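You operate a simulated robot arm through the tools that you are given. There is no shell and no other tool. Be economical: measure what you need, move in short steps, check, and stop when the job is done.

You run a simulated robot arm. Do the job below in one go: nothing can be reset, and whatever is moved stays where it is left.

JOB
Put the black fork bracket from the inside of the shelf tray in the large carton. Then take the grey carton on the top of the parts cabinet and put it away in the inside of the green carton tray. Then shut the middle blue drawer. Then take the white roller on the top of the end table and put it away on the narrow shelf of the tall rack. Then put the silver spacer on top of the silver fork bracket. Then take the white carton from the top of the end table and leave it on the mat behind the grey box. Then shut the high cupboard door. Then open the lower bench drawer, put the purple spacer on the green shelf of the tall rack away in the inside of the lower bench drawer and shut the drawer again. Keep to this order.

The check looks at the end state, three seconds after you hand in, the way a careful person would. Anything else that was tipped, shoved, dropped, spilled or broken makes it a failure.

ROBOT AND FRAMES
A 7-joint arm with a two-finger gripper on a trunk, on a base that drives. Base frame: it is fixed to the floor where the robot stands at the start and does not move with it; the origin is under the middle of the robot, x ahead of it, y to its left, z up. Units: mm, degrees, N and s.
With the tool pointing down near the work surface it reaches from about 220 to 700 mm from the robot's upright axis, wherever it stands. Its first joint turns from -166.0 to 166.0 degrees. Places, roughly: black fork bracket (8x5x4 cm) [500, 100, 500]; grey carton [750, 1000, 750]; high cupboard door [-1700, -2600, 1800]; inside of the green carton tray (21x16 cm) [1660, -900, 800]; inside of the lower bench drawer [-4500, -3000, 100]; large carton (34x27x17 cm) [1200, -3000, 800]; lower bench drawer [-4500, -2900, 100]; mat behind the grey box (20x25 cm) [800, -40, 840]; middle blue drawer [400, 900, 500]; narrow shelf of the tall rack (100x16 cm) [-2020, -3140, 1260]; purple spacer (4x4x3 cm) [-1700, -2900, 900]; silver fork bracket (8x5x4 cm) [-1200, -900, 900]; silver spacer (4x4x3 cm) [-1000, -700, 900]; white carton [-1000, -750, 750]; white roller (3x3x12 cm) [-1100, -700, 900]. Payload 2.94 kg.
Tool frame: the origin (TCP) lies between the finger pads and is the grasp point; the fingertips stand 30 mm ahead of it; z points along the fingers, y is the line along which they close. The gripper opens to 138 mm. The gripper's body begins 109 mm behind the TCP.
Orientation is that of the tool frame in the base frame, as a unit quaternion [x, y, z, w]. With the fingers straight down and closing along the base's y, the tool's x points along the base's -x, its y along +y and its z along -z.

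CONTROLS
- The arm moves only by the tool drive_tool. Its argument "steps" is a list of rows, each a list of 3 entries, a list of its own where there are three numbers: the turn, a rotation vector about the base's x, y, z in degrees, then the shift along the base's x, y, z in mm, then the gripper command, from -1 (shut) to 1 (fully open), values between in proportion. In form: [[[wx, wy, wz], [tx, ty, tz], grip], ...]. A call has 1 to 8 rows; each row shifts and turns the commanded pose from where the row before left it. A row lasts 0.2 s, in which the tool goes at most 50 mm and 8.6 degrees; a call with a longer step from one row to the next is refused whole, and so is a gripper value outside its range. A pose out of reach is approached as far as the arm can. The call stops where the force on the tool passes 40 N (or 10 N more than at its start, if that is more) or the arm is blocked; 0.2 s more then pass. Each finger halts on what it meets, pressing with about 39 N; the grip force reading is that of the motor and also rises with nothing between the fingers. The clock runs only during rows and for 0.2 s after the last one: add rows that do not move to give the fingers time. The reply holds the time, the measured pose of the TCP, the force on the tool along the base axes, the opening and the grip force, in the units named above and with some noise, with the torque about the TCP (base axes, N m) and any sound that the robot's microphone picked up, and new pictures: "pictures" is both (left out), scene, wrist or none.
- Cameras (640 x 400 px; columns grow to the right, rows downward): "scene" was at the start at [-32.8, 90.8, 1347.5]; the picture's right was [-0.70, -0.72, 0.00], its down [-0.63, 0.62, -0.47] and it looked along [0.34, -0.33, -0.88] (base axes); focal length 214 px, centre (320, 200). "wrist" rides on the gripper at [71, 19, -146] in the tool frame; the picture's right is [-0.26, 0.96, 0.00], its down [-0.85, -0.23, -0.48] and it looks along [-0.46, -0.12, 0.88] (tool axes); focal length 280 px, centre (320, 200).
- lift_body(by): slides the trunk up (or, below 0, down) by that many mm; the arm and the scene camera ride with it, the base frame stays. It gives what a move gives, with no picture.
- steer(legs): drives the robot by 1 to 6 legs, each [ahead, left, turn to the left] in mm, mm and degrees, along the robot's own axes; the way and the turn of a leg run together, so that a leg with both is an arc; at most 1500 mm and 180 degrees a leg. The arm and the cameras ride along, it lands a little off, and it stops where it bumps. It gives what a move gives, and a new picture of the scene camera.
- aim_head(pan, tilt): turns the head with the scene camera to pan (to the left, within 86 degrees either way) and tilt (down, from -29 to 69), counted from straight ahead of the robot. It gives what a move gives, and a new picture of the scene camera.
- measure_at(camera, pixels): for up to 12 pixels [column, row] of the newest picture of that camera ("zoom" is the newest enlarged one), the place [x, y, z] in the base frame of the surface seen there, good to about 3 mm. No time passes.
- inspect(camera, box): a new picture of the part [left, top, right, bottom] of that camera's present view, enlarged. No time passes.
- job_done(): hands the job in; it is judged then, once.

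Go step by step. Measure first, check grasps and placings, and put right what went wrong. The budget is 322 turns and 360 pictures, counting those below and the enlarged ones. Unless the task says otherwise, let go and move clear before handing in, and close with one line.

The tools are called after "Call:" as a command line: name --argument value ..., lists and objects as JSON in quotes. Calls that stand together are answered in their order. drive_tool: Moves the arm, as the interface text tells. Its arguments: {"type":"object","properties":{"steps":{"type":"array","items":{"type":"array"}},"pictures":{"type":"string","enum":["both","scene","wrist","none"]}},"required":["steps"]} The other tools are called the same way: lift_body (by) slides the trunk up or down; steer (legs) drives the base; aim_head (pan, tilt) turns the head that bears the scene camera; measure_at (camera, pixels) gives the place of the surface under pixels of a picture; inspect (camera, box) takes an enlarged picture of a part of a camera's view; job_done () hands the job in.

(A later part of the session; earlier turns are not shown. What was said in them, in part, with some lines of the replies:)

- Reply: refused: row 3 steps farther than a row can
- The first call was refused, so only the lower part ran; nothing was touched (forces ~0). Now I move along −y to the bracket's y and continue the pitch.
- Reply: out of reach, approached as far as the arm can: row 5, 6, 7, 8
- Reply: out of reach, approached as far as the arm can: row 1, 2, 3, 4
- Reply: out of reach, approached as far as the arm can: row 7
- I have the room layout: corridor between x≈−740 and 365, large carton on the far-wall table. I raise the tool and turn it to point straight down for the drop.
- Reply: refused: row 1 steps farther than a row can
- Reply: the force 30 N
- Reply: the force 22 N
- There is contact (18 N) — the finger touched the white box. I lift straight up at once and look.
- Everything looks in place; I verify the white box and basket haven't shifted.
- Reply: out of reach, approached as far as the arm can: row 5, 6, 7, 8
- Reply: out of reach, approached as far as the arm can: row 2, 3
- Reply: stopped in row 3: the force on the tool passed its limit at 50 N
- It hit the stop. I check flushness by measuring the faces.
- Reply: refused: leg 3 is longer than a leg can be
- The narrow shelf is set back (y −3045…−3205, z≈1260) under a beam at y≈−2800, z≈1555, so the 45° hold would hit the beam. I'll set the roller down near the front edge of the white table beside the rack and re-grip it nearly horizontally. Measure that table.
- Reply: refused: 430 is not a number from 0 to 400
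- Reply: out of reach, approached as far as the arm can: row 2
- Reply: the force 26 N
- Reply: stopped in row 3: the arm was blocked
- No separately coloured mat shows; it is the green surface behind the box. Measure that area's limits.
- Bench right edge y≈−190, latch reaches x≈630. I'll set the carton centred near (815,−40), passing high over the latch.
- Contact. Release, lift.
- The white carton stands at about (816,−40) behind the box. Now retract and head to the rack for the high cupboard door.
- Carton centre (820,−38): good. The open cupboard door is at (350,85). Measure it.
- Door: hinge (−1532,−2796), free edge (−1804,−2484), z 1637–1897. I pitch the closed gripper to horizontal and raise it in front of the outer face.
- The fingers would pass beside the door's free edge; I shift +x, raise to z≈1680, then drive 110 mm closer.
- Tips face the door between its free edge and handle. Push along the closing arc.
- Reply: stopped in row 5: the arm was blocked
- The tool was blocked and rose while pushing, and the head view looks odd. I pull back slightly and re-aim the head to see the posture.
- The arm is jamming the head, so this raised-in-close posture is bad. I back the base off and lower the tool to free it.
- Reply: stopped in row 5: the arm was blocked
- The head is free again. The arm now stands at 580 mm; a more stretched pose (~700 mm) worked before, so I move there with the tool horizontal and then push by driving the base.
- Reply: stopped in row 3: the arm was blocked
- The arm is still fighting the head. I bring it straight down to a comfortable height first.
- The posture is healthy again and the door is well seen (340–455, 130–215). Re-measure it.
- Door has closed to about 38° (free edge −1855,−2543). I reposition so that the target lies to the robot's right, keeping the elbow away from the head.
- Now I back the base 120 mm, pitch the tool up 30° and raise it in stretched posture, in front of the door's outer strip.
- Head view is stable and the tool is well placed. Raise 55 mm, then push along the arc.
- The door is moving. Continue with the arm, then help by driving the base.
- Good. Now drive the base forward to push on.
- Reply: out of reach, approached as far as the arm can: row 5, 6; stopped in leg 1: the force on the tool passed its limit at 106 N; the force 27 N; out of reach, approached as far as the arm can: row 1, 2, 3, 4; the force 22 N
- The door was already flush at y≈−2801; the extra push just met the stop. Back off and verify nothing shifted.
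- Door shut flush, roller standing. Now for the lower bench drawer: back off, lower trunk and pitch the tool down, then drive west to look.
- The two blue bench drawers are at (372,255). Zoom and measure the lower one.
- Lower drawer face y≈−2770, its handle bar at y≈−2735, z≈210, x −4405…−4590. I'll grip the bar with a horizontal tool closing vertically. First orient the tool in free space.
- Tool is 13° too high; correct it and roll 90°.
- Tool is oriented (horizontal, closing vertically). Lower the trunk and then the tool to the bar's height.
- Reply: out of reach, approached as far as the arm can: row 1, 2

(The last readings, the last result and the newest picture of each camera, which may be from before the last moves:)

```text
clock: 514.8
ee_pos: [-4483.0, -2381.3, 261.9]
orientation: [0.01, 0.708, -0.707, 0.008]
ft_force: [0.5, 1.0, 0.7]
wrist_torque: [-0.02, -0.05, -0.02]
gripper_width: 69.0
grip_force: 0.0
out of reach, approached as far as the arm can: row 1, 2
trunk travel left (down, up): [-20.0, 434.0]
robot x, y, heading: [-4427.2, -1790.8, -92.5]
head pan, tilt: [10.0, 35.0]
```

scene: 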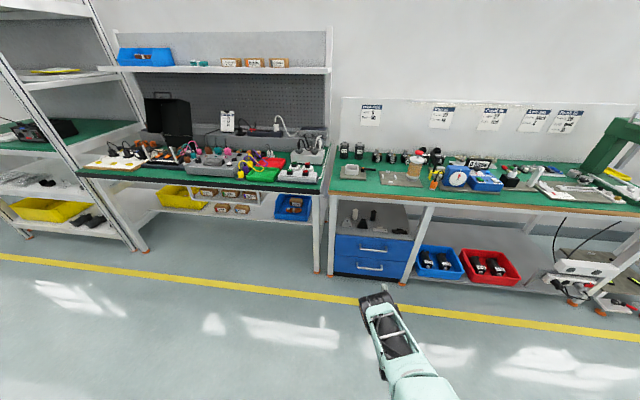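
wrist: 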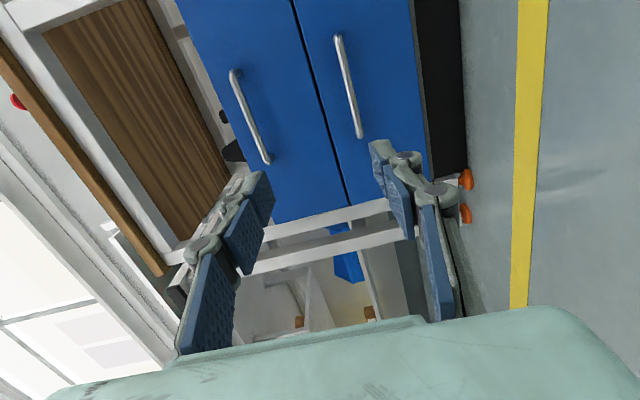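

z≈262 is the floor of reach with a horizontal tool here. I pitch the tool 20° down, which raises the wrist, and extend more.

Call:
lift_body --by -20

Call:
drive_tool --steps '[[[5, 0, 0], [0, -20, 0], 0], [[5, 0, 0], [0, -20, 0], 0], [[5, 0, 0], [0, -20, 0], 0], [[5, 0, 0], [0, -20, -10], 0], [[0, 0, 0], [0, -10, -20], 0], [[0, 0, 0], [0, 0, 0], 0]]' --pictures "wrist"

```text
clock: 515.5
ee_pos: [-4481.5, -2382.5, 242.1]
orientation: [0.01, 0.707, -0.707, 0.009]
ft_force: [-0.5, 0.5, 0.0]
wrist_torque: [0.02, -0.02, -0.01]
gripper_width: 69.1
grip_force: 0.2
trunk travel left (down, up): [0.0, 454.0]
robot x, y, heading: [-4427.8, -1787.0, -92.1]
head pan, tilt: [10.0, 35.0]
```

```text
clock: 516.9
ee_pos: [-4483.5, -2470.6, 211.1]
orientation: [0.011, 0.819, -0.573, 0.007]
ft_force: [0.5, -0.1, 0.1]
wrist_torque: [-0.01, -0.01, -0.03]
gripper_width: 69.0
grip_force: 0.0
trunk travel left (down, up): [0.0, 454.0]
robot x, y, heading: [-4423.8, -1789.2, -92.2]
head pan, tilt: [10.0, 35.0]
```

wrist: 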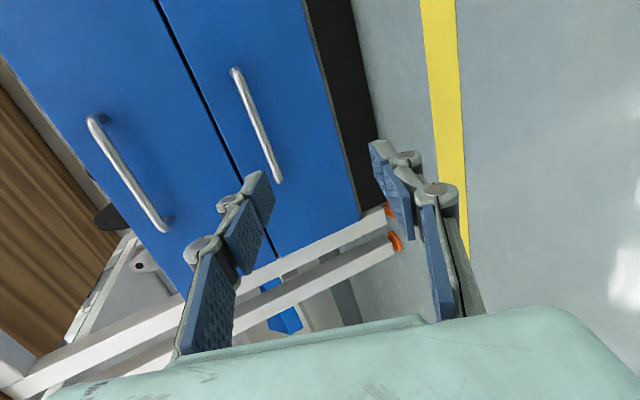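

Now at bar height. Drive forward 200 mm.

Call:
steer --legs '[[200, 10, 0]]'

Call:
drive_tool --steps '[[[0, 0, 0], [0, 0, 0], 0]]' --pictures "wrist"

```text
clock: 518.5
ee_pos: [-4482.7, -2672.7, 211.2]
orientation: [0.012, 0.82, -0.573, 0.006]
ft_force: [-0.4, 0.4, 1.0]
wrist_torque: [-0.03, -0.01, 0.02]
gripper_width: 69.0
grip_force: 0.0
trunk travel left (down, up): [0.0, 454.0]
robot x, y, heading: [-4424.9, -1991.8, -92.3]
head pan, tilt: [10.0, 35.0]
```

scene: 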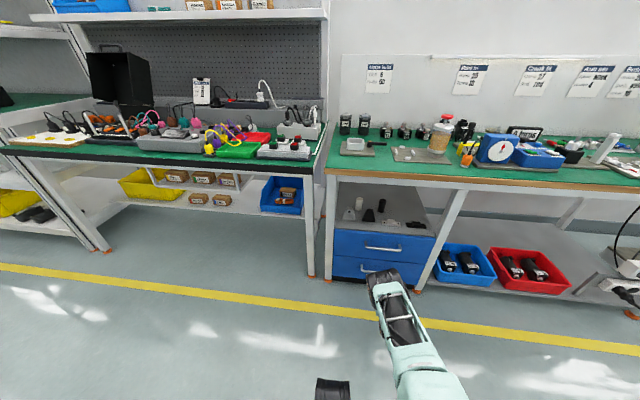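

```text
clock: 518.9
ee_pos: [-4482.6, -2672.5, 210.6]
orientation: [0.012, 0.82, -0.573, 0.006]
ft_force: [-0.5, 0.8, -1.0]
wrist_torque: [0.06, -0.01, -0.01]
gripper_width: 69.1
grip_force: 0.1
trunk travel left (down, up): [0.0, 454.0]
robot x, y, heading: [-4423.0, -1988.8, -92.4]
head pan, tilt: [10.0, 35.0]
```

wrist: 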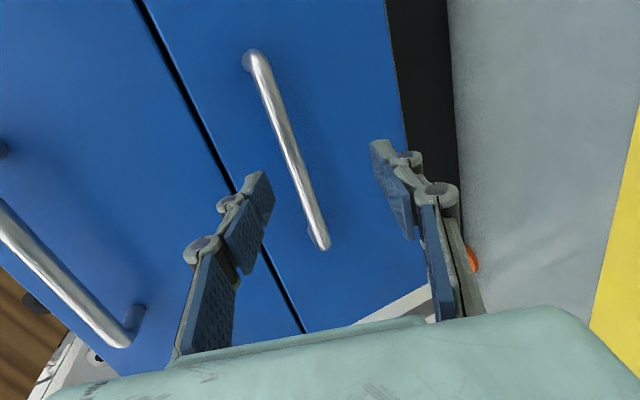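

The bar runs between the fingers. Advance 52 mm and close.

Call:
drive_tool --steps '[[[0, 0, 0], [0, -25, 0], 0], [[0, 0, 0], [0, -20, 0], 0], [[0, 0, 0], [0, -7, 0], 0], [[0, 0, 0], [0, 0, 0], -0.5], [[0, 0, 0], [0, 0, 0], -0.9], [[0, 0, 0], [0, 0, 0], -1], [[0, 0, 0], [0, 0, 0], -1]]' --pictures "wrist"

```text
clock: 520.5
ee_pos: [-4481.6, -2726.6, 211.9]
orientation: [0.011, 0.819, -0.574, 0.006]
ft_force: [-0.7, -1.6, 2.0]
wrist_torque: [-0.04, 0.97, 0.29]
gripper_width: 12.9
grip_force: 39.1
trunk travel left (down, up): [0.0, 454.0]
robot x, y, heading: [-4427.3, -1986.3, -92.1]
head pan, tilt: [10.0, 35.0]
```

wrist: 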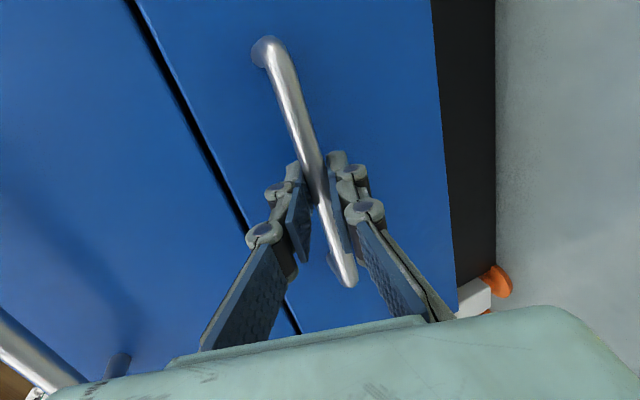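

Bar gripped (12.9 mm). Pull with the arm gently first to test.

Call:
drive_tool --steps '[[[0, 0, 0], [0, 8, 0], -1], [[0, 0, 0], [0, 15, 0], -1], [[0, 0, 0], [0, 20, 0], -1], [[0, 0, 0], [0, 20, 0], -1]]' --pictures "wrist"

```text
clock: 521.5
ee_pos: [-4482.6, -2662.1, 211.9]
orientation: [0.011, 0.819, -0.574, 0.006]
ft_force: [0.0, -0.6, 6.0]
wrist_torque: [0.0, 0.78, 0.82]
gripper_width: 13.0
grip_force: 39.2
trunk travel left (down, up): [0.0, 454.0]
robot x, y, heading: [-4423.7, -1989.8, -92.3]
head pan, tilt: [10.0, 35.0]
```

wrist: 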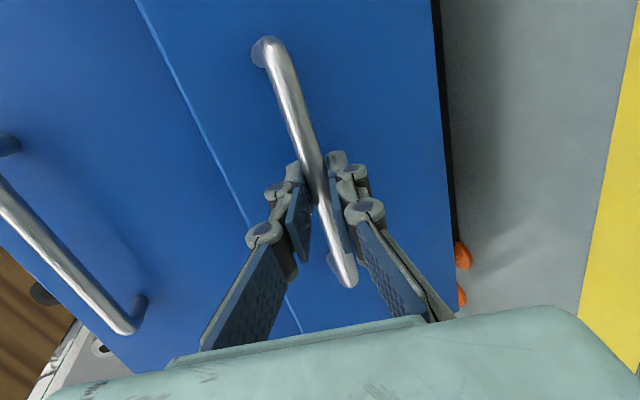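

The drawer slides. Pull further by backing the base 170 mm.

Call:
steer --legs '[[-170, -6, 0]]'

```text
clock: 523.0
ee_pos: [-4482.7, -2488.2, 213.9]
orientation: [0.012, 0.819, -0.574, 0.005]
ft_force: [4.5, -0.6, 8.3]
wrist_torque: [-0.08, 0.95, 0.28]
gripper_width: 12.9
grip_force: 39.4
trunk travel left (down, up): [0.0, 454.0]
robot x, y, heading: [-4422.7, -1815.2, -92.4]
head pan, tilt: [10.0, 35.0]
```

scene: 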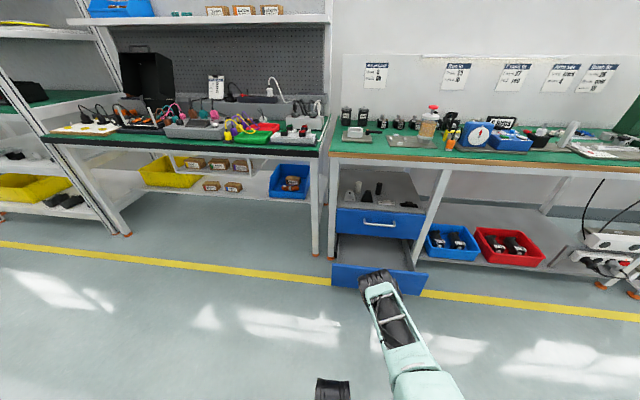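

Open by ~238 mm. Release and back out, then look inside.

Call:
drive_tool --steps '[[[0, 0, 0], [0, 0, 0], -0.5], [[0, 0, 0], [0, 0, 0], 0], [[0, 0, 0], [0, 0, 0], 0], [[0, 0, 0], [0, 15, 5], 0], [[0, 0, 0], [0, 15, 5], 0]]' --pictures "none"

Call:
steer --legs '[[-200, 0, 2.3]]'

Call:
lift_body --by 330

Call:
aim_head --pan 10 --tilt 45

```text
clock: 524.2
ee_pos: [-4482.0, -2457.8, 221.0]
orientation: [0.013, 0.819, -0.574, 0.005]
ft_force: [-0.3, -0.4, -0.1]
wrist_torque: [0.0, 0.0, 0.01]
gripper_width: 69.0
grip_force: 0.1
trunk travel left (down, up): [0.0, 454.0]
robot x, y, heading: [-4424.6, -1818.9, -92.5]
head pan, tilt: [10.0, 35.0]
```

```text
clock: 525.8
ee_pos: [-4450.7, -2260.7, 222.3]
orientation: [-0.004, 0.819, -0.573, 0.018]
ft_force: [0.5, 0.2, -0.9]
wrist_torque: [0.01, 0.0, 0.03]
gripper_width: 69.3
grip_force: 0.0
trunk travel left (down, up): [0.0, 454.0]
robot x, y, heading: [-4420.1, -1616.5, -89.8]
head pan, tilt: [10.0, 35.0]
```

scene: 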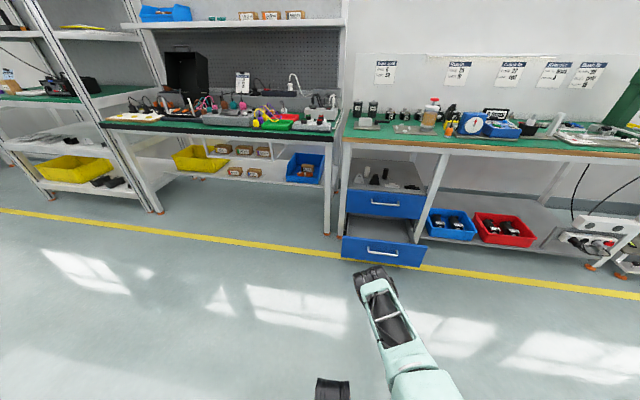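

```text
clock: 529.0
ee_pos: [-4451.5, -2259.1, 552.1]
orientation: [-0.005, 0.819, -0.573, 0.018]
ft_force: [-0.3, 0.2, -0.7]
wrist_torque: [0.01, 0.03, -0.02]
gripper_width: 69.1
grip_force: 0.0
trunk travel left (down, up): [-330.0, 124.0]
robot x, y, heading: [-4419.9, -1614.5, -90.2]
head pan, tilt: [10.0, 35.0]
```

```text
clock: 529.7
ee_pos: [-4451.2, -2261.0, 551.1]
orientation: [-0.004, 0.819, -0.573, 0.018]
ft_force: [0.2, -1.0, -1.1]
wrist_torque: [-0.01, 0.03, -0.01]
gripper_width: 69.1
grip_force: 0.1
trunk travel left (down, up): [-330.0, 124.0]
robot x, y, heading: [-4417.4, -1615.4, -90.1]
head pan, tilt: [10.0, 45.0]
```

scene: 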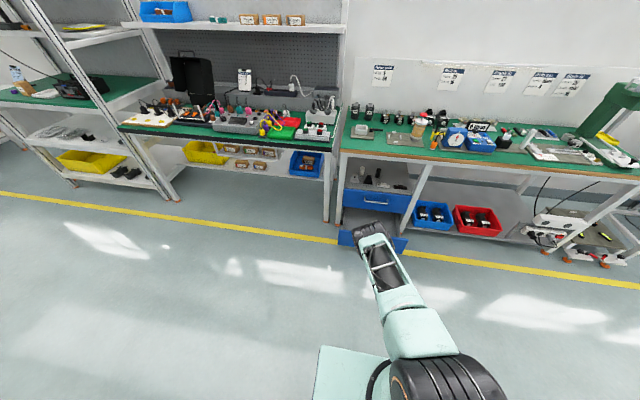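

Drawer open. Now restore the tool to pointing down (roll back, pitch down) while raising it.

Call:
drive_tool --steps '[[[0, -7.7, -2.8], [0, 0, 35], 0], [[0, -7.7, -2.8], [0, 0, 35], 0], [[0, -7.7, -2.8], [0, 0, 35], 0], [[0, -7.7, -2.8], [0, 0, 35], 0], [[0, -7.7, -2.8], [0, 0, 35], 0], [[0, -7.7, -2.8], [0, 0, 35], 0], [[0, -7.7, -2.8], [0, 0, 35], 0], [[0, -7.7, -2.8], [0, 0, 35], 0]]' --pictures "none"

Call:
drive_tool --steps '[[[0, -7.7, -2.8], [0, 0, 30], 0], [[0, -7.7, -2.8], [0, 0, 30], 0], [[0, -7.4, -2.7], [0, 0, 30], 0], [[8.4, 0, 0], [0, 0, 20], 0], [[8.4, 0, 0], [0, 0, 20], 0], [[8.4, 0, 0], [0, 10, 20], 0], [[8.4, 0, 0], [0, 10, 20], 0], [[8.4, 0, 0], [0, 10, 20], 0]]' --pictures "none"

Call:
drive_tool --steps '[[[8.4, 0, 0], [0, 10, 20], 0], [[8.4, 0, 0], [0, 10, 10], 0], [[8.4, 0, 0], [0, 10, 0], 0], [[2.5, 0, 0], [0, 10, 0], 0]]' --pictures "both"

```text
clock: 531.5
ee_pos: [-4449.4, -2259.6, 831.4]
orientation: [0.44, 0.68, -0.487, 0.327]
ft_force: [0.1, 0.6, -0.1]
wrist_torque: [-0.02, 0.0, 0.01]
gripper_width: 69.0
grip_force: 0.1
trunk travel left (down, up): [-330.0, 124.0]
robot x, y, heading: [-4420.2, -1614.4, -90.1]
head pan, tilt: [10.0, 45.0]
```

```text
clock: 533.3
ee_pos: [-4451.7, -2230.6, 1023.5]
orientation: [0.687, 0.68, -0.182, 0.184]
ft_force: [0.1, -0.4, -0.4]
wrist_torque: [0.0, -0.01, 0.02]
gripper_width: 69.0
grip_force: 0.0
trunk travel left (down, up): [-330.0, 124.0]
robot x, y, heading: [-4420.2, -1614.9, -90.2]
head pan, tilt: [10.0, 45.0]
```

```text
clock: 534.3
ee_pos: [-4451.9, -2190.0, 1051.7]
orientation: [0.711, 0.703, -0.012, 0.015]
ft_force: [-0.4, -0.8, -0.3]
wrist_torque: [0.02, 0.01, 0.02]
gripper_width: 68.9
grip_force: 0.1
trunk travel left (down, up): [-330.0, 124.0]
robot x, y, heading: [-4422.4, -1615.6, -90.2]
head pan, tilt: [10.0, 45.0]
```

scene: 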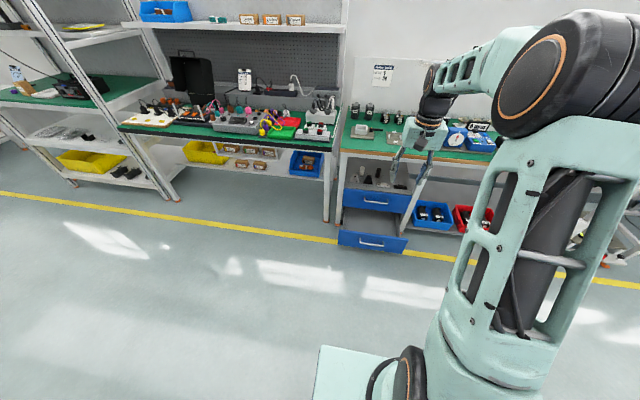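
wrist: 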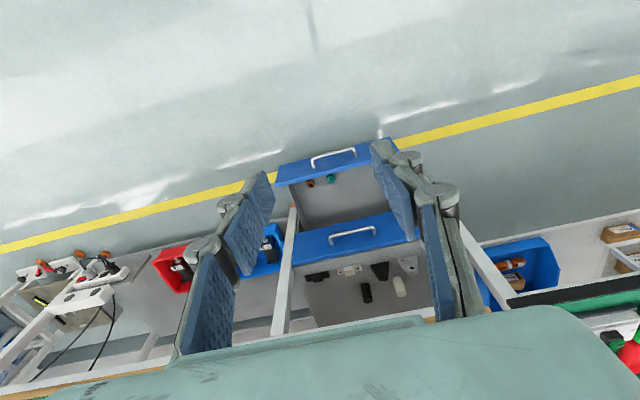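

I can see into the drawer (wrist 340,195), with two spacers in it already. Measure it now, then go fetch the purple spacer.

Call:
measure_at --camera "wrist" --pixels '[[310, 184], [330, 181], [340, 200], [360, 190], [370, 205], [320, 210], [350, 175], [300, 215], [385, 205], [333, 160], [350, 235]]'

Call:
steer --legs '[[0, 1450, 0], [0, 1270, 0]]'

Call:
aim_head --pan 10 --tilt 30

```text
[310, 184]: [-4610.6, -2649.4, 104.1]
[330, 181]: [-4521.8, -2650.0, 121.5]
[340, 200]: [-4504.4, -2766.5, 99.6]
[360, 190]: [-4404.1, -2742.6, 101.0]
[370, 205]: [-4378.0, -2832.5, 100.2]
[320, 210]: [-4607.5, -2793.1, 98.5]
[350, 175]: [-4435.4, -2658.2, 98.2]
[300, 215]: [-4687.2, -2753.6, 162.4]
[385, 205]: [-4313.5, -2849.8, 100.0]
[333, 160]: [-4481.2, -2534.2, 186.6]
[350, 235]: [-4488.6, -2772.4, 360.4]
```

```text
clock: 558.3
ee_pos: [-1709.4, -2194.3, 1050.9]
orientation: [0.707, 0.707, -0.014, 0.014]
ft_force: [0.0, -0.4, -1.3]
wrist_torque: [0.01, 0.02, -0.01]
gripper_width: 69.0
grip_force: 0.0
trunk travel left (down, up): [-330.0, 124.0]
robot x, y, heading: [-1687.8, -1616.8, -89.3]
head pan, tilt: [10.0, 45.0]
```

scene: 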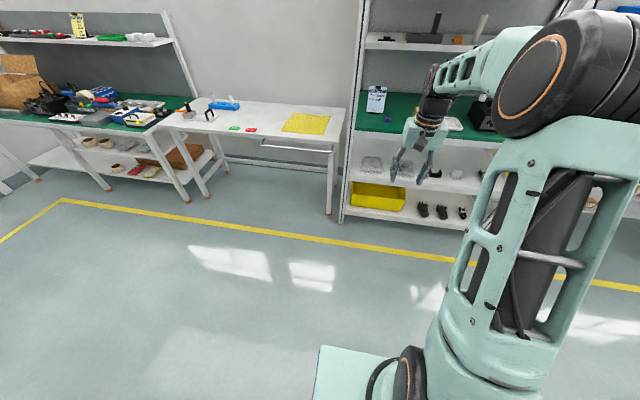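

```text
clock: 559.1
ee_pos: [-1711.3, -2194.9, 1051.8]
orientation: [0.707, 0.707, -0.014, 0.014]
ft_force: [-0.2, 0.5, 0.0]
wrist_torque: [0.0, 0.0, -0.04]
gripper_width: 68.9
grip_force: 0.0
trunk travel left (down, up): [-330.0, 124.0]
robot x, y, heading: [-1686.2, -1621.1, -89.4]
head pan, tilt: [10.0, 30.0]
```

scene: 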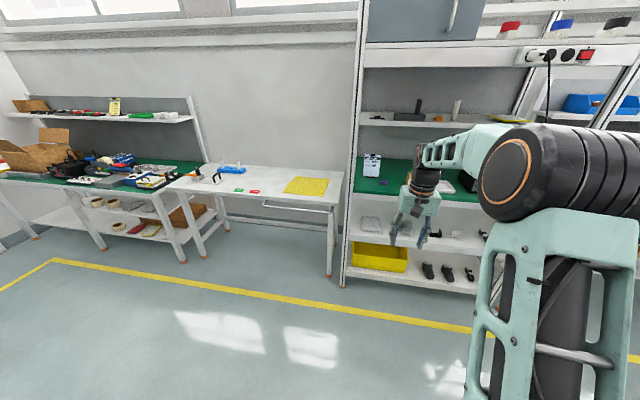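

The purple spacer is at about (−1704,−2894). Drive in so the hand goes under the beam, above the green shelf.

Call:
steer --legs '[[600, 0, 0]]'

Call:
drive_tool --steps '[[[0, 0, 0], [0, -20, 0], 0]]' --pictures "wrist"

```text
clock: 562.5
ee_pos: [-1709.6, -2806.1, 1052.0]
orientation: [0.708, 0.706, -0.013, 0.015]
ft_force: [0.1, 0.8, -0.7]
wrist_torque: [0.01, 0.0, 0.04]
gripper_width: 69.0
grip_force: 0.1
trunk travel left (down, up): [-330.0, 124.0]
robot x, y, heading: [-1682.5, -2234.7, -89.7]
head pan, tilt: [10.0, 30.0]
```

scene: 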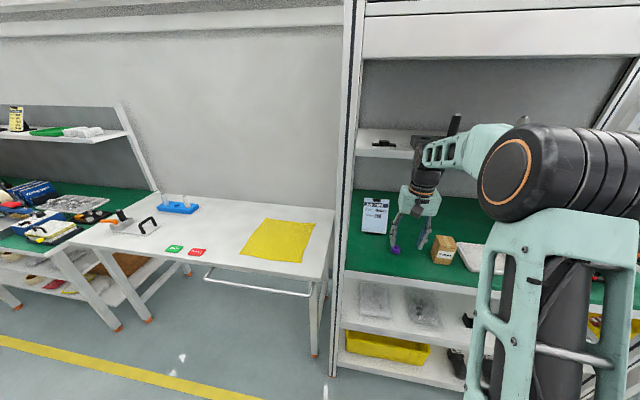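

```text
clock: 562.9
ee_pos: [-1709.8, -2827.7, 1050.2]
orientation: [0.709, 0.705, -0.013, 0.014]
ft_force: [0.2, -0.4, 0.1]
wrist_torque: [-0.01, 0.0, 0.03]
gripper_width: 68.8
grip_force: 0.0
trunk travel left (down, up): [-330.0, 124.0]
robot x, y, heading: [-1682.9, -2233.8, -89.8]
head pan, tilt: [10.0, 30.0]
```

wrist: 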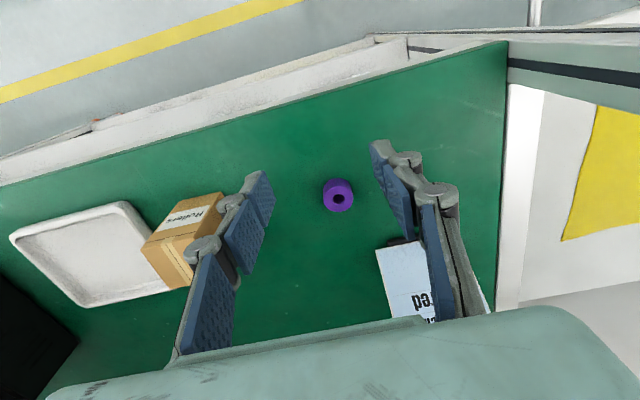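

Call:
measure_at --camera "wrist" --pixels '[[327, 197], [349, 192], [340, 207], [337, 186], [337, 180], [353, 200], [325, 192], [300, 190]]'

```text
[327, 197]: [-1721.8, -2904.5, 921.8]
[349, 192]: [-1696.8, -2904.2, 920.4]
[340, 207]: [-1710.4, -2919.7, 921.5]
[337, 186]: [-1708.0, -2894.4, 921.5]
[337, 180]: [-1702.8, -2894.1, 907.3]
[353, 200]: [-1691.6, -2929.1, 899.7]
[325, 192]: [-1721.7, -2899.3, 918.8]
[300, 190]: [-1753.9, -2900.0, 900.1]
```

Spacer centre (−1709,−2907), top 922, shelf 900. Move over and descend.

Call:
drive_tool --steps '[[[0, 0, 0], [0, -40, -20], 0], [[0, 0, 0], [1, -39, -25], 0], [[0, 0, 0], [0, 0, -35], 0], [[0, 0, 0], [0, 0, -25], 0], [[0, 0, 0], [0, 0, -8], 0]]' --pictures "wrist"

```text
clock: 564.1
ee_pos: [-1707.5, -2905.2, 938.2]
orientation: [0.709, 0.705, -0.014, 0.015]
ft_force: [-0.1, -0.5, 0.7]
wrist_torque: [0.0, 0.01, -0.03]
gripper_width: 69.2
grip_force: 0.0
trunk travel left (down, up): [-330.0, 124.0]
robot x, y, heading: [-1681.3, -2232.7, -89.9]
head pan, tilt: [10.0, 30.0]
```

wrist: 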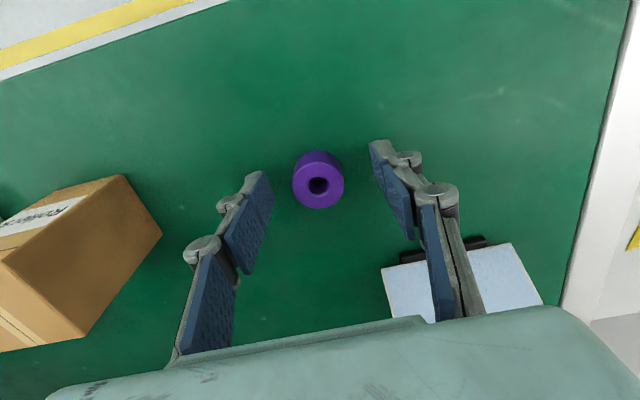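

Call:
drive_tool --steps '[[[0, 0, 0], [0, 0, -1], -0.3], [[0, 0, 0], [0, 0, 0], -0.6], [[0, 0, 0], [0, 0, 0], -0.7], [[0, 0, 0], [0, 0, 0], -0.7], [[0, 0, 0], [0, 0, 20], -0.7], [[0, 0, 0], [0, 0, 40], -0.7], [[0, 0, 0], [0, 0, 45], -0.7]]' --pictures "wrist"

```text
clock: 565.7
ee_pos: [-1708.0, -2904.6, 1041.4]
orientation: [0.708, 0.706, -0.015, 0.014]
ft_force: [0.3, 0.3, -0.9]
wrist_torque: [0.02, -0.04, -0.01]
gripper_width: 32.2
grip_force: 39.3
trunk travel left (down, up): [-330.0, 124.0]
robot x, y, heading: [-1682.2, -2233.9, -89.7]
head pan, tilt: [10.0, 30.0]
```

wrist: 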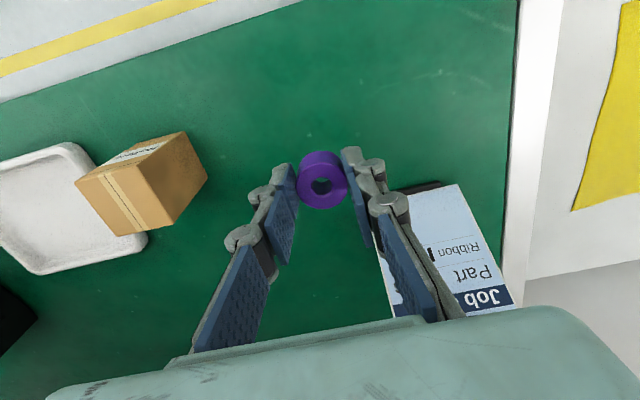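

Purple spacer held. Back out and return to the open drawer.

Call:
steer --legs '[[-620, 0, -0.2], [0, -1450, 0], [0, -1280, 0]]'

Call:
drive_tool --steps '[[[0, 0, 0], [0, 0, 0], -0.7]]' --pictures "wrist"

```text
clock: 592.5
ee_pos: [-4412.5, -2264.8, 1040.5]
orientation: [0.712, 0.702, -0.013, 0.015]
ft_force: [-0.2, -0.1, -0.2]
wrist_torque: [-0.01, 0.02, -0.02]
gripper_width: 32.2
grip_force: 38.7
trunk travel left (down, up): [-330.0, 124.0]
robot x, y, heading: [-4381.2, -1591.4, -90.1]
head pan, tilt: [10.0, 30.0]
```

scene: 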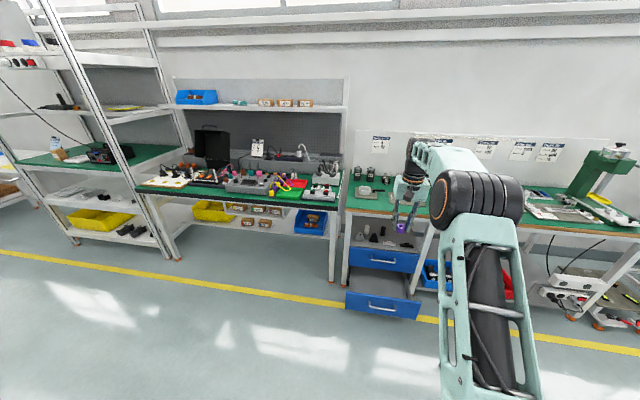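

```text
clock: 592.9
ee_pos: [-4411.9, -2264.7, 1040.9]
orientation: [0.711, 0.703, -0.014, 0.014]
ft_force: [0.0, 0.3, -1.0]
wrist_torque: [-0.01, 0.0, 0.0]
gripper_width: 32.1
grip_force: 38.9
trunk travel left (down, up): [-330.0, 124.0]
robot x, y, heading: [-4388.9, -1592.1, -90.0]
head pan, tilt: [10.0, 30.0]
```

wrist: 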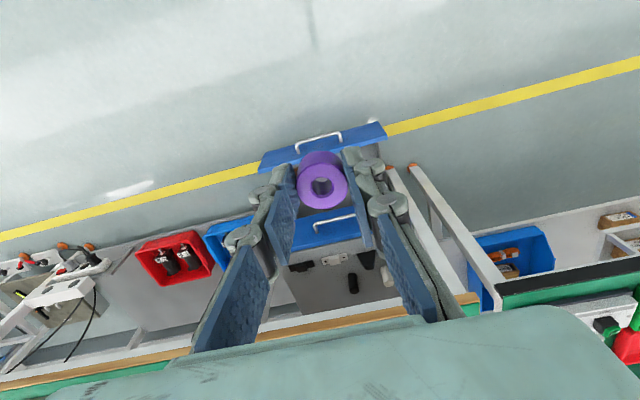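

Lower trunk and arm here in open space, then drive over the drawer.

Call:
lift_body --by -330

Call:
drive_tool --steps '[[[0, 0, 0], [-5, 0, -45], -0.7], [[0, 0, 0], [-5, 0, -45], -0.7], [[0, 0, 0], [-5, 0, -45], -0.7], [[0, 0, 0], [-5, 0, -45], -0.7], [[0, 0, 0], [0, 0, -45], -0.7], [[0, 0, 0], [0, 0, -45], -0.7], [[0, 0, 0], [0, 0, -45], -0.7]]' --pictures "wrist"

```text
clock: 596.2
ee_pos: [-4412.5, -2265.1, 710.9]
orientation: [0.712, 0.702, -0.014, 0.015]
ft_force: [-0.4, -1.1, -0.4]
wrist_torque: [-0.01, 0.01, 0.0]
gripper_width: 32.1
grip_force: 38.9
trunk travel left (down, up): [0.0, 454.0]
robot x, y, heading: [-4382.1, -1590.5, -90.2]
head pan, tilt: [10.0, 30.0]
```

```text
clock: 597.8
ee_pos: [-4432.8, -2264.7, 394.6]
orientation: [0.711, 0.703, -0.015, 0.014]
ft_force: [-0.7, -0.5, 0.6]
wrist_torque: [0.04, 0.01, 0.01]
gripper_width: 32.0
grip_force: 38.8
trunk travel left (down, up): [0.0, 454.0]
robot x, y, heading: [-4383.8, -1591.1, -90.0]
head pan, tilt: [10.0, 30.0]
```

wrist: 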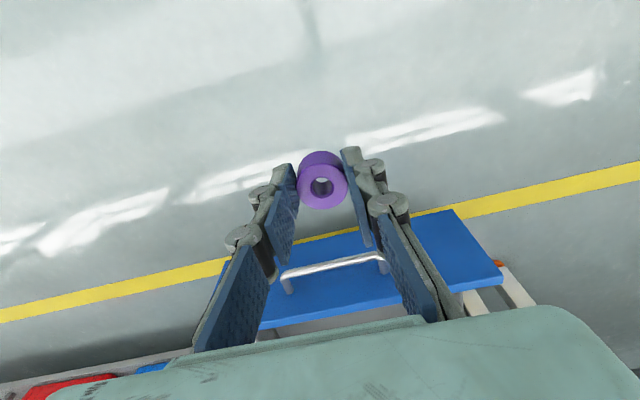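

Call:
steer --legs '[[380, 0, 0]]'

Call:
drive_tool --steps '[[[0, 0, 0], [0, 0, -40], -0.7], [[0, 0, 0], [0, 0, -40], -0.7]]' --pictures "both"

```text
clock: 600.2
ee_pos: [-4439.5, -2644.6, 395.0]
orientation: [0.713, 0.701, -0.014, 0.016]
ft_force: [-0.5, 0.5, -0.5]
wrist_torque: [0.0, 0.04, -0.01]
gripper_width: 32.2
grip_force: 39.0
trunk travel left (down, up): [0.0, 454.0]
robot x, y, heading: [-4381.7, -1975.5, -90.5]
head pan, tilt: [10.0, 30.0]
```

scene: 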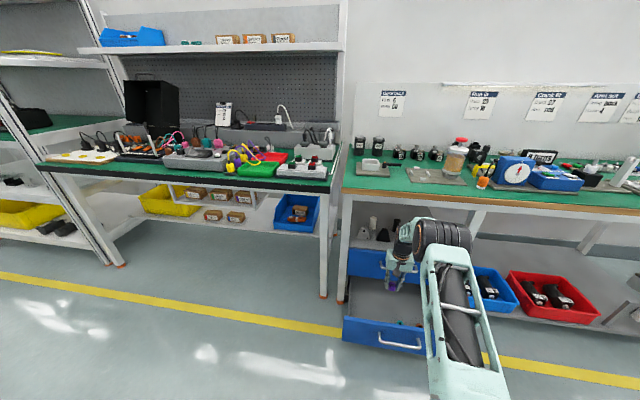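

```text
clock: 600.8
ee_pos: [-4441.1, -2643.7, 315.8]
orientation: [0.713, 0.701, -0.015, 0.015]
ft_force: [-0.3, -0.4, 0.7]
wrist_torque: [0.07, -0.01, -0.01]
gripper_width: 31.9
grip_force: 38.9
trunk travel left (down, up): [0.0, 454.0]
robot x, y, heading: [-4383.6, -1971.2, -90.5]
head pan, tilt: [10.0, 30.0]
```

scene: 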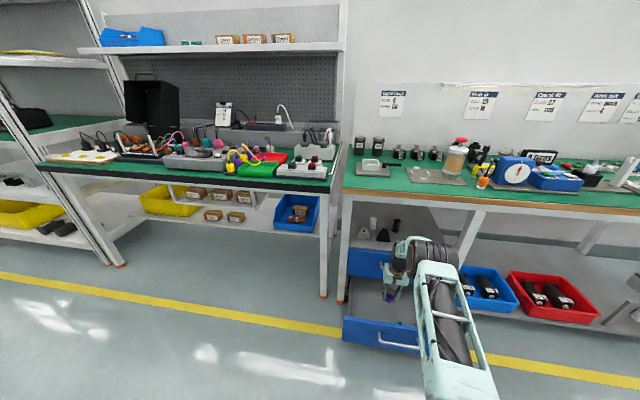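
wrist: 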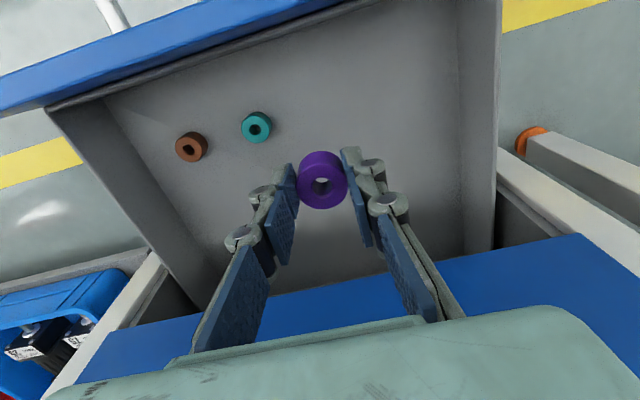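

Clear inside the drawer. Lower on.

Call:
drive_tool --steps '[[[0, 0, 0], [0, 0, -40], -0.7], [[0, 0, 0], [0, 0, -40], -0.7], [[0, 0, 0], [0, 0, -40], -0.7], [[0, 0, 0], [0, 0, -35], -0.7], [[0, 0, 0], [0, 0, -15], -0.7]]' --pictures "wrist"

```text
clock: 602.0
ee_pos: [-4439.5, -2627.6, 151.2]
orientation: [0.713, 0.701, -0.013, 0.015]
ft_force: [0.7, 0.3, 0.3]
wrist_torque: [-0.01, 0.02, -0.01]
gripper_width: 32.1
grip_force: 39.0
out of reach, approached as far as the arm can: row 4, 5
trunk travel left (down, up): [0.0, 454.0]
robot x, y, heading: [-4383.7, -1972.2, -90.5]
head pan, tilt: [10.0, 30.0]
```

wrist: 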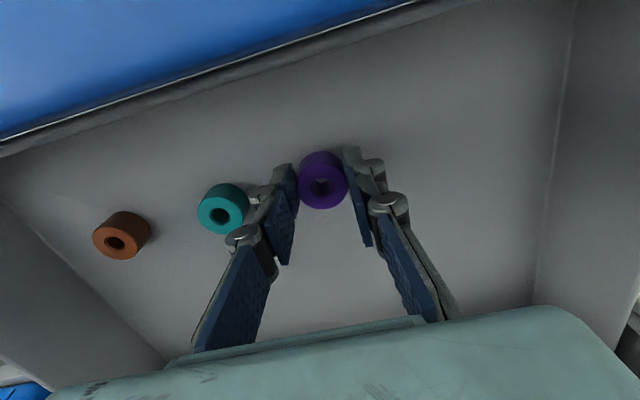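

Out of reach 15 mm above the floor at this radius. I bring the base 50 mm closer (with the hand slightly raised and pulled in) and lower again.

Call:
drive_tool --steps '[[[0, 0, 0], [0, 0, 40], -0.7], [[0, 0, 0], [0, 20, 30], -0.7]]' --pictures "none"

Call:
steer --legs '[[45, 0, 0]]'

Call:
drive_tool --steps '[[[0, 0, 0], [0, 8, -30], -0.7], [[0, 0, 0], [0, 5, -30], -0.7], [[0, 0, 0], [0, 0, -15], -0.7]]' --pictures "wrist"

```text
clock: 602.6
ee_pos: [-4439.2, -2608.1, 221.5]
orientation: [0.713, 0.701, -0.014, 0.014]
ft_force: [0.3, -0.8, -1.0]
wrist_torque: [-0.05, -0.05, -0.01]
gripper_width: 32.0
grip_force: 38.6
trunk travel left (down, up): [0.0, 454.0]
robot x, y, heading: [-4383.9, -1973.6, -90.3]
head pan, tilt: [10.0, 30.0]
```

```text
clock: 603.5
ee_pos: [-4438.3, -2653.4, 222.0]
orientation: [0.713, 0.701, -0.014, 0.015]
ft_force: [-0.1, 1.3, -1.6]
wrist_torque: [0.02, -0.03, 0.0]
gripper_width: 32.0
grip_force: 39.4
trunk travel left (down, up): [0.0, 454.0]
robot x, y, heading: [-4384.3, -2015.7, -90.6]
head pan, tilt: [10.0, 30.0]
```

scene: 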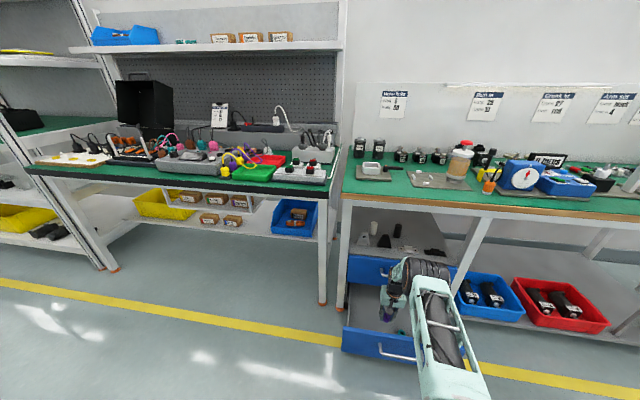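

```text
clock: 604.3
ee_pos: [-4437.7, -2640.2, 146.4]
orientation: [0.713, 0.7, -0.013, 0.014]
ft_force: [0.3, -0.2, -0.5]
wrist_torque: [0.02, -0.02, 0.0]
gripper_width: 32.0
grip_force: 38.9
trunk travel left (down, up): [0.0, 454.0]
robot x, y, heading: [-4384.8, -2017.8, -90.2]
head pan, tilt: [10.0, 30.0]
```

wrist: 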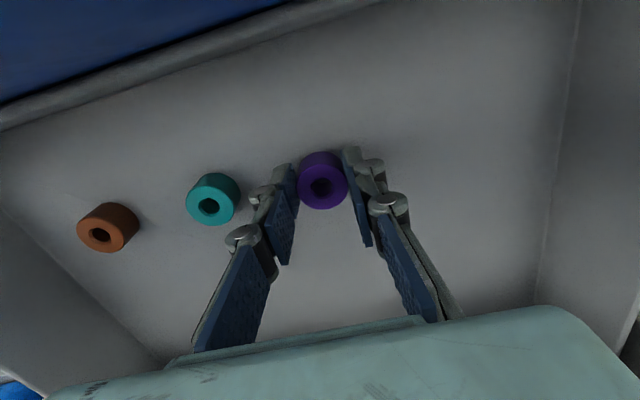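

Reaching lower now. Continue to contact.

Call:
drive_tool --steps '[[[0, 0, 0], [0, 0, -5], -0.7], [[0, 0, 0], [0, 0, -3], -0.7], [[0, 0, 0], [0, 0, -2], -0.7], [[0, 0, 0], [0, 0, -2], -0.7]]' --pictures "none"

```text
clock: 605.3
ee_pos: [-4438.7, -2640.8, 138.8]
orientation: [0.713, 0.7, -0.014, 0.016]
ft_force: [2.1, 0.7, 11.8]
wrist_torque: [0.02, 0.03, -0.01]
gripper_width: 32.1
grip_force: 39.0
trunk travel left (down, up): [0.0, 454.0]
robot x, y, heading: [-4385.1, -2016.8, -90.2]
head pan, tilt: [10.0, 30.0]
```

Contact. Release and lift straight up.

Call:
drive_tool --steps '[[[0, 0, 0], [0, 0, 1], -0.45], [[0, 0, 0], [0, 0, 0], -0.3], [[0, 0, 0], [0, 0, 0], -0.3], [[0, 0, 0], [0, 0, 25], -0.3], [[0, 0, 0], [0, 0, 45], -0.3], [[0, 0, 0], [0, 0, 45], -0.3], [[0, 0, 0], [0, 0, 45], -0.3], [[0, 0, 0], [0, 0, 45], -0.3]]' --pictures "wrist"

```text
clock: 607.1
ee_pos: [-4437.7, -2640.7, 341.0]
orientation: [0.713, 0.701, -0.013, 0.015]
ft_force: [0.0, -0.5, -0.6]
wrist_torque: [0.01, -0.03, 0.01]
gripper_width: 48.2
grip_force: 0.1
trunk travel left (down, up): [0.0, 454.0]
robot x, y, heading: [-4383.2, -2016.1, -90.3]
head pan, tilt: [10.0, 30.0]
```

wrist: 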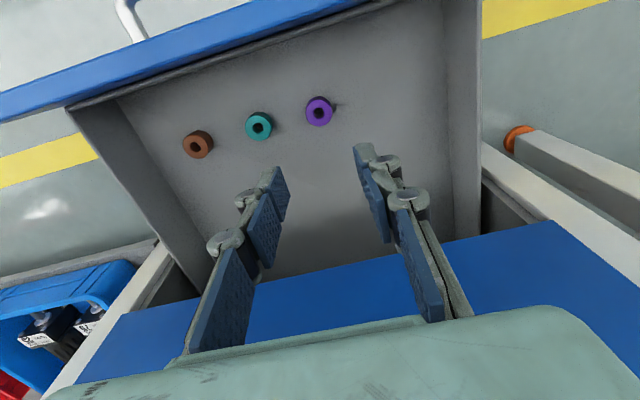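

Purple spacer lies in the drawer (wrist 320,110). Raise, back away, and set the closed gripper at 45° for pushing the drawer shut.

Call:
drive_tool --steps '[[[0, 0, 0], [0, 0, 45], -0.3], [[0, 0, 0], [0, 0, 45], -0.3], [[0, 0, 0], [0, 0, 45], -0.3]]' --pictures "none"

Call:
steer --legs '[[-420, 0, 0.3]]'

Call:
drive_tool --steps '[[[-7.5, 0, 0], [-10, 0, -25], -0.6], [[-7.5, 0, 0], [-10, 0, -25], -1], [[-7.5, 0, 0], [-10, 0, -25], -1], [[-7.5, 0, 0], [-10, 0, -25], -1], [[-7.5, 0, 0], [0, 0, -25], -1], [[-7.5, 0, 0], [0, 0, -25], -1]]' --pictures "both"

```text
clock: 607.9
ee_pos: [-4436.4, -2639.4, 475.6]
orientation: [0.713, 0.701, -0.013, 0.014]
ft_force: [0.5, 0.1, -0.9]
wrist_torque: [0.01, 0.03, -0.02]
gripper_width: 48.3
grip_force: 0.1
trunk travel left (down, up): [0.0, 454.0]
robot x, y, heading: [-4384.1, -2017.9, -90.6]
head pan, tilt: [10.0, 30.0]
```

```text
clock: 610.5
ee_pos: [-4433.2, -2216.5, 476.4]
orientation: [0.713, 0.701, -0.014, 0.015]
ft_force: [-0.1, 1.2, 0.0]
wrist_torque: [-0.02, -0.02, -0.02]
gripper_width: 48.0
grip_force: 0.1
trunk travel left (down, up): [0.0, 454.0]
robot x, y, heading: [-4380.3, -1595.9, -90.6]
head pan, tilt: [10.0, 30.0]
```

scene: 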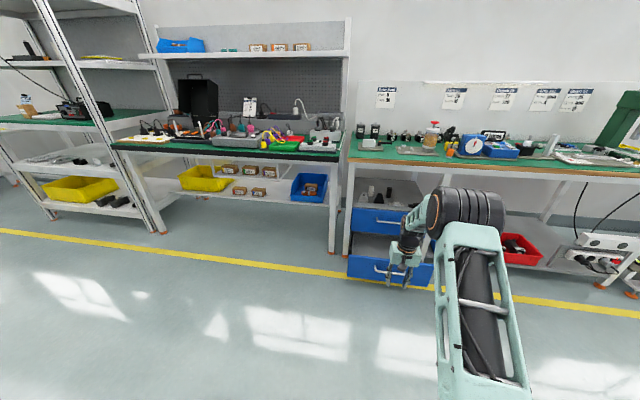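

```text
clock: 611.9
ee_pos: [-4473.6, -2217.2, 325.8]
orientation: [0.653, 0.642, -0.282, 0.287]
ft_force: [-0.5, -0.3, 1.4]
wrist_torque: [0.06, 0.0, -0.02]
gripper_width: 0.1
grip_force: 28.3
trunk travel left (down, up): [0.0, 454.0]
robot x, y, heading: [-4381.0, -1594.1, -90.9]
head pan, tilt: [10.0, 30.0]
```

scene: 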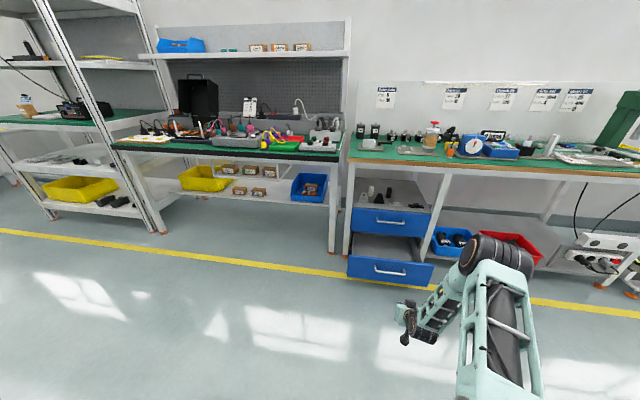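
wrist: 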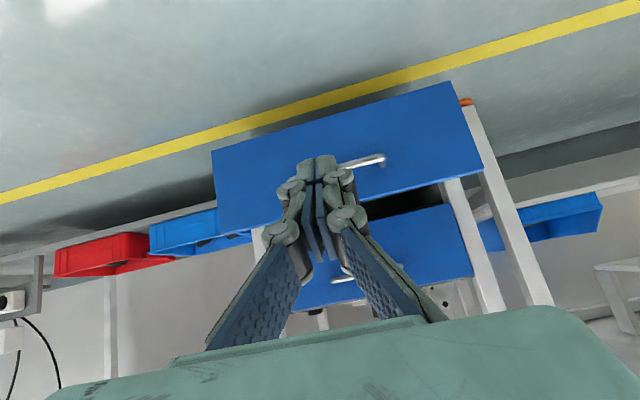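

Call:
measure_at --camera "scene" --pixels '[[350, 260], [428, 267], [390, 264], [388, 272], [377, 269], [403, 275], [390, 281], [360, 272]]'

```text
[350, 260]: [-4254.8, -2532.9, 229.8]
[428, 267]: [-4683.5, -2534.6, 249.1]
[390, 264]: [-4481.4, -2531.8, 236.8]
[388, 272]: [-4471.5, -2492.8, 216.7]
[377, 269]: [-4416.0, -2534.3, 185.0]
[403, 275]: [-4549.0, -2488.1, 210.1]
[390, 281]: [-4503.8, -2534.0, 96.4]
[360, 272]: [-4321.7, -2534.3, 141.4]
```

Face y=−2533, bar z≈213. Lower to tip height ≈243 and approach with the base.

Call:
drive_tool --steps '[[[0, 0, 0], [0, 0, -30], -1], [[0, 0, 0], [-5, 0, -33], -1], [[0, 0, 0], [0, 0, 0], -1]]' --pictures "none"

Call:
steer --legs '[[265, 0, 0.5]]'

Call:
drive_tool --steps '[[[0, 0, 0], [0, 0, 0], -1]]' --pictures "wrist"

```text
clock: 612.7
ee_pos: [-4478.2, -2217.3, 262.8]
orientation: [0.653, 0.642, -0.281, 0.287]
ft_force: [0.3, 0.0, -0.2]
wrist_torque: [0.0, 0.02, -0.02]
gripper_width: 0.1
grip_force: 28.8
trunk travel left (down, up): [0.0, 454.0]
robot x, y, heading: [-4379.1, -1595.9, -90.6]
head pan, tilt: [10.0, 30.0]
```

```text
clock: 614.6
ee_pos: [-4473.2, -2487.2, 262.8]
orientation: [0.65, 0.646, -0.279, 0.288]
ft_force: [0.3, 0.1, 0.3]
wrist_torque: [0.0, -0.02, -0.01]
gripper_width: 0.0
grip_force: 28.2
trunk travel left (down, up): [0.0, 454.0]
robot x, y, heading: [-4379.4, -1862.3, -89.8]
head pan, tilt: [10.0, 30.0]
```

scene: 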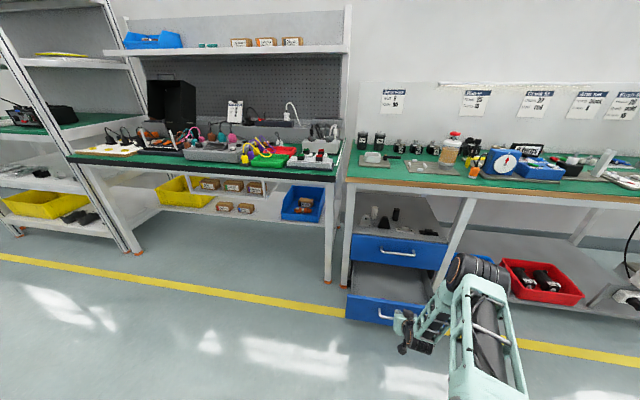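

```text
clock: 615.0
ee_pos: [-4472.6, -2486.2, 261.9]
orientation: [0.65, 0.646, -0.278, 0.287]
ft_force: [-0.3, 0.0, 0.5]
wrist_torque: [0.0, 0.0, 0.03]
gripper_width: 0.4
grip_force: 28.1
trunk travel left (down, up): [0.0, 454.0]
robot x, y, heading: [-4381.7, -1863.3, -89.7]
head pan, tilt: [10.0, 30.0]
```

wrist: 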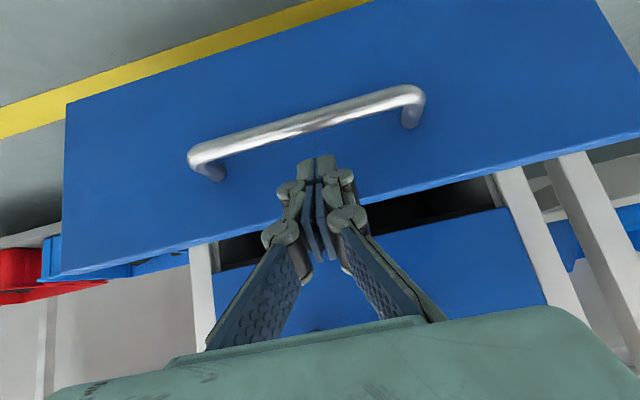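

Tips sit above the bar facing the drawer front. Push with the base ~230 mm.

Call:
steer --legs '[[120, 0, 0], [105, 0, 0]]'

Call:
drive_tool --steps '[[[0, 0, 0], [0, -5, 0], -1]]' --pictures "wrist"

```text
clock: 617.0
ee_pos: [-4474.2, -2706.7, 261.9]
orientation: [0.651, 0.645, -0.28, 0.288]
ft_force: [0.2, -0.3, -1.0]
wrist_torque: [-0.01, 0.01, -0.02]
gripper_width: 0.2
grip_force: 28.7
trunk travel left (down, up): [0.0, 454.0]
robot x, y, heading: [-4384.4, -2080.6, -90.2]
head pan, tilt: [10.0, 30.0]
```

scene: 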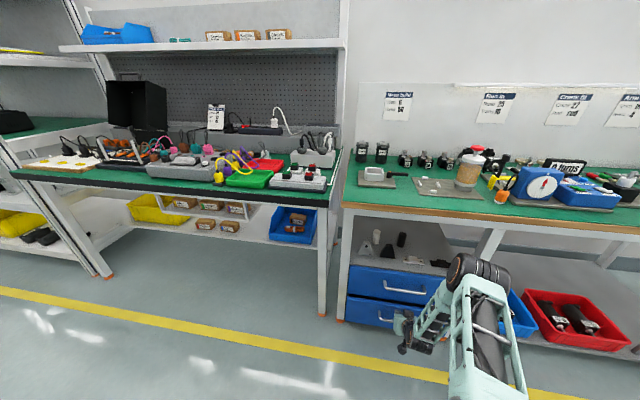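

```text
clock: 617.4
ee_pos: [-4473.3, -2712.0, 263.5]
orientation: [0.65, 0.645, -0.28, 0.288]
ft_force: [-0.3, -0.6, 0.0]
wrist_torque: [0.02, 0.0, -0.02]
gripper_width: 0.0
grip_force: 28.2
trunk travel left (down, up): [0.0, 454.0]
robot x, y, heading: [-4379.5, -2084.5, -90.0]
head pan, tilt: [10.0, 30.0]
```

wrist: 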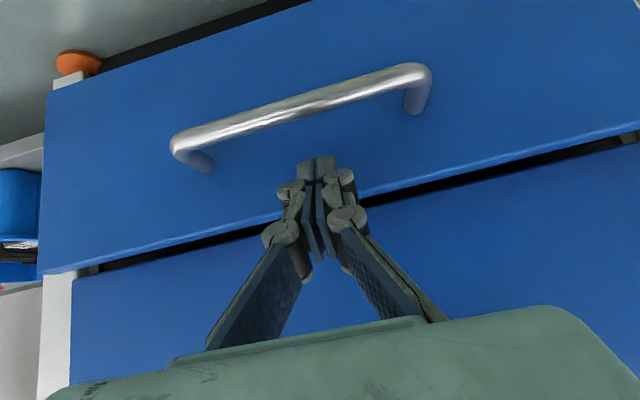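

Almost shut. Finish with the arm.

Call:
drive_tool --steps '[[[0, 0, 0], [0, -12, 0], -1], [[0, 0, 0], [0, -12, 0], -1], [[0, 0, 0], [0, -8, 0], -1], [[0, 0, 0], [0, -8, 0], -1], [[0, 0, 0], [0, -8, 0], -1], [[0, 0, 0], [0, -8, 0], -1]]' --pictures "wrist"

```text
clock: 618.4
ee_pos: [-4473.7, -2743.4, 256.6]
orientation: [0.654, 0.646, -0.275, 0.282]
ft_force: [0.2, 0.9, -0.2]
wrist_torque: [0.03, 0.0, -0.01]
gripper_width: 0.0
grip_force: 28.4
trunk travel left (down, up): [0.0, 454.0]
robot x, y, heading: [-4383.6, -2083.5, -90.0]
head pan, tilt: [10.0, 30.0]
stopped in row 5: the force on the tool passed its limit at 52 N (the readings are from after the stop); the commanded pose is now the measured one
```

wrist: 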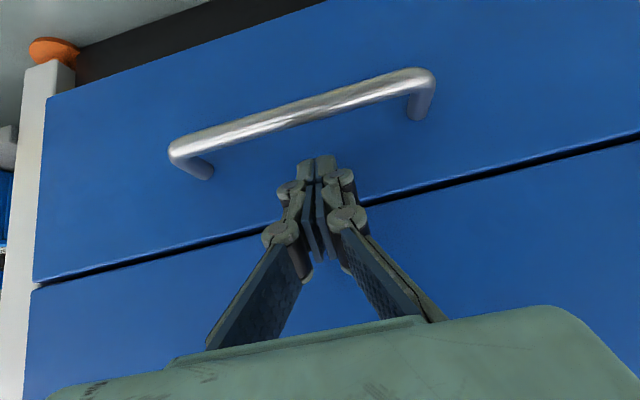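

It hit the stop. Check flushness and back away.

Call:
measure_at --camera "wrist" --pixels '[[100, 240], [500, 150], [100, 300], [500, 230], [150, 100], [500, 60]]'

Call:
drive_tool --steps '[[[0, 0, 0], [0, 30, 0], -1], [[0, 0, 0], [0, 40, 20], -1], [[0, 0, 0], [0, 30, 30], -1]]' --pictures "none"

Call:
steer --legs '[[-300, 0, 0]]'

Call:
inspect --camera "scene" --box '[320, 140, 520, 300]'

```text
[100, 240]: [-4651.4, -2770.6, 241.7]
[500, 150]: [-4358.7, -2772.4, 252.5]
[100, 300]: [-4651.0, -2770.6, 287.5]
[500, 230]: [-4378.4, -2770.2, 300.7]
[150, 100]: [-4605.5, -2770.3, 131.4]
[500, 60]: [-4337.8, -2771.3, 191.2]
```

```text
clock: 619.2
ee_pos: [-4474.4, -2642.4, 306.1]
orientation: [0.653, 0.646, -0.274, 0.283]
ft_force: [0.3, 0.1, -0.1]
wrist_torque: [-0.01, 0.04, -0.03]
gripper_width: 0.0
grip_force: 28.5
trunk travel left (down, up): [0.0, 454.0]
robot x, y, heading: [-4384.6, -2084.6, -89.9]
head pan, tilt: [10.0, 30.0]
```

```text
clock: 621.2
ee_pos: [-4474.5, -2349.8, 305.5]
orientation: [0.653, 0.647, -0.274, 0.283]
ft_force: [-0.5, -1.3, 0.5]
wrist_torque: [0.01, 0.01, 0.01]
gripper_width: 0.2
grip_force: 28.6
trunk travel left (down, up): [0.0, 454.0]
robot x, y, heading: [-4381.6, -1789.7, -90.1]
head pan, tilt: [10.0, 30.0]
```

scene: 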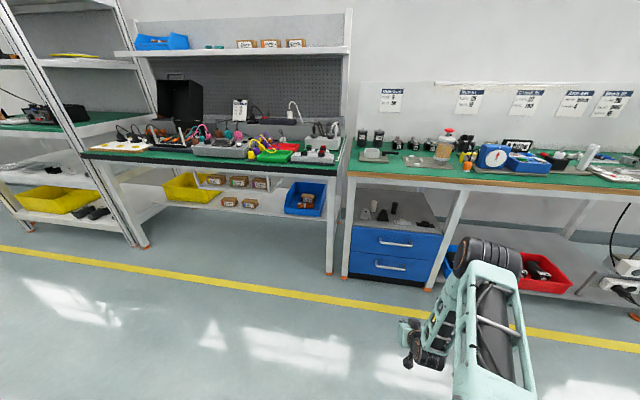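

```text
2.50 times, centred on (420, 220) of scene
```

zoom: 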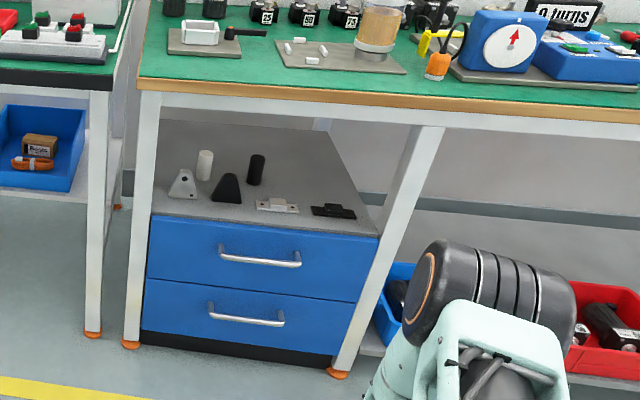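

Both bench drawers are flush at y≈−2771, nothing nearby has moved, and the arm is clear. I'm handing in.

Call:
job_done

```text
The job is handed in.
```

I carried out all eight parts of the job in the order you gave and handed it in with the gripper empty and clear; I don't have the result of the check.
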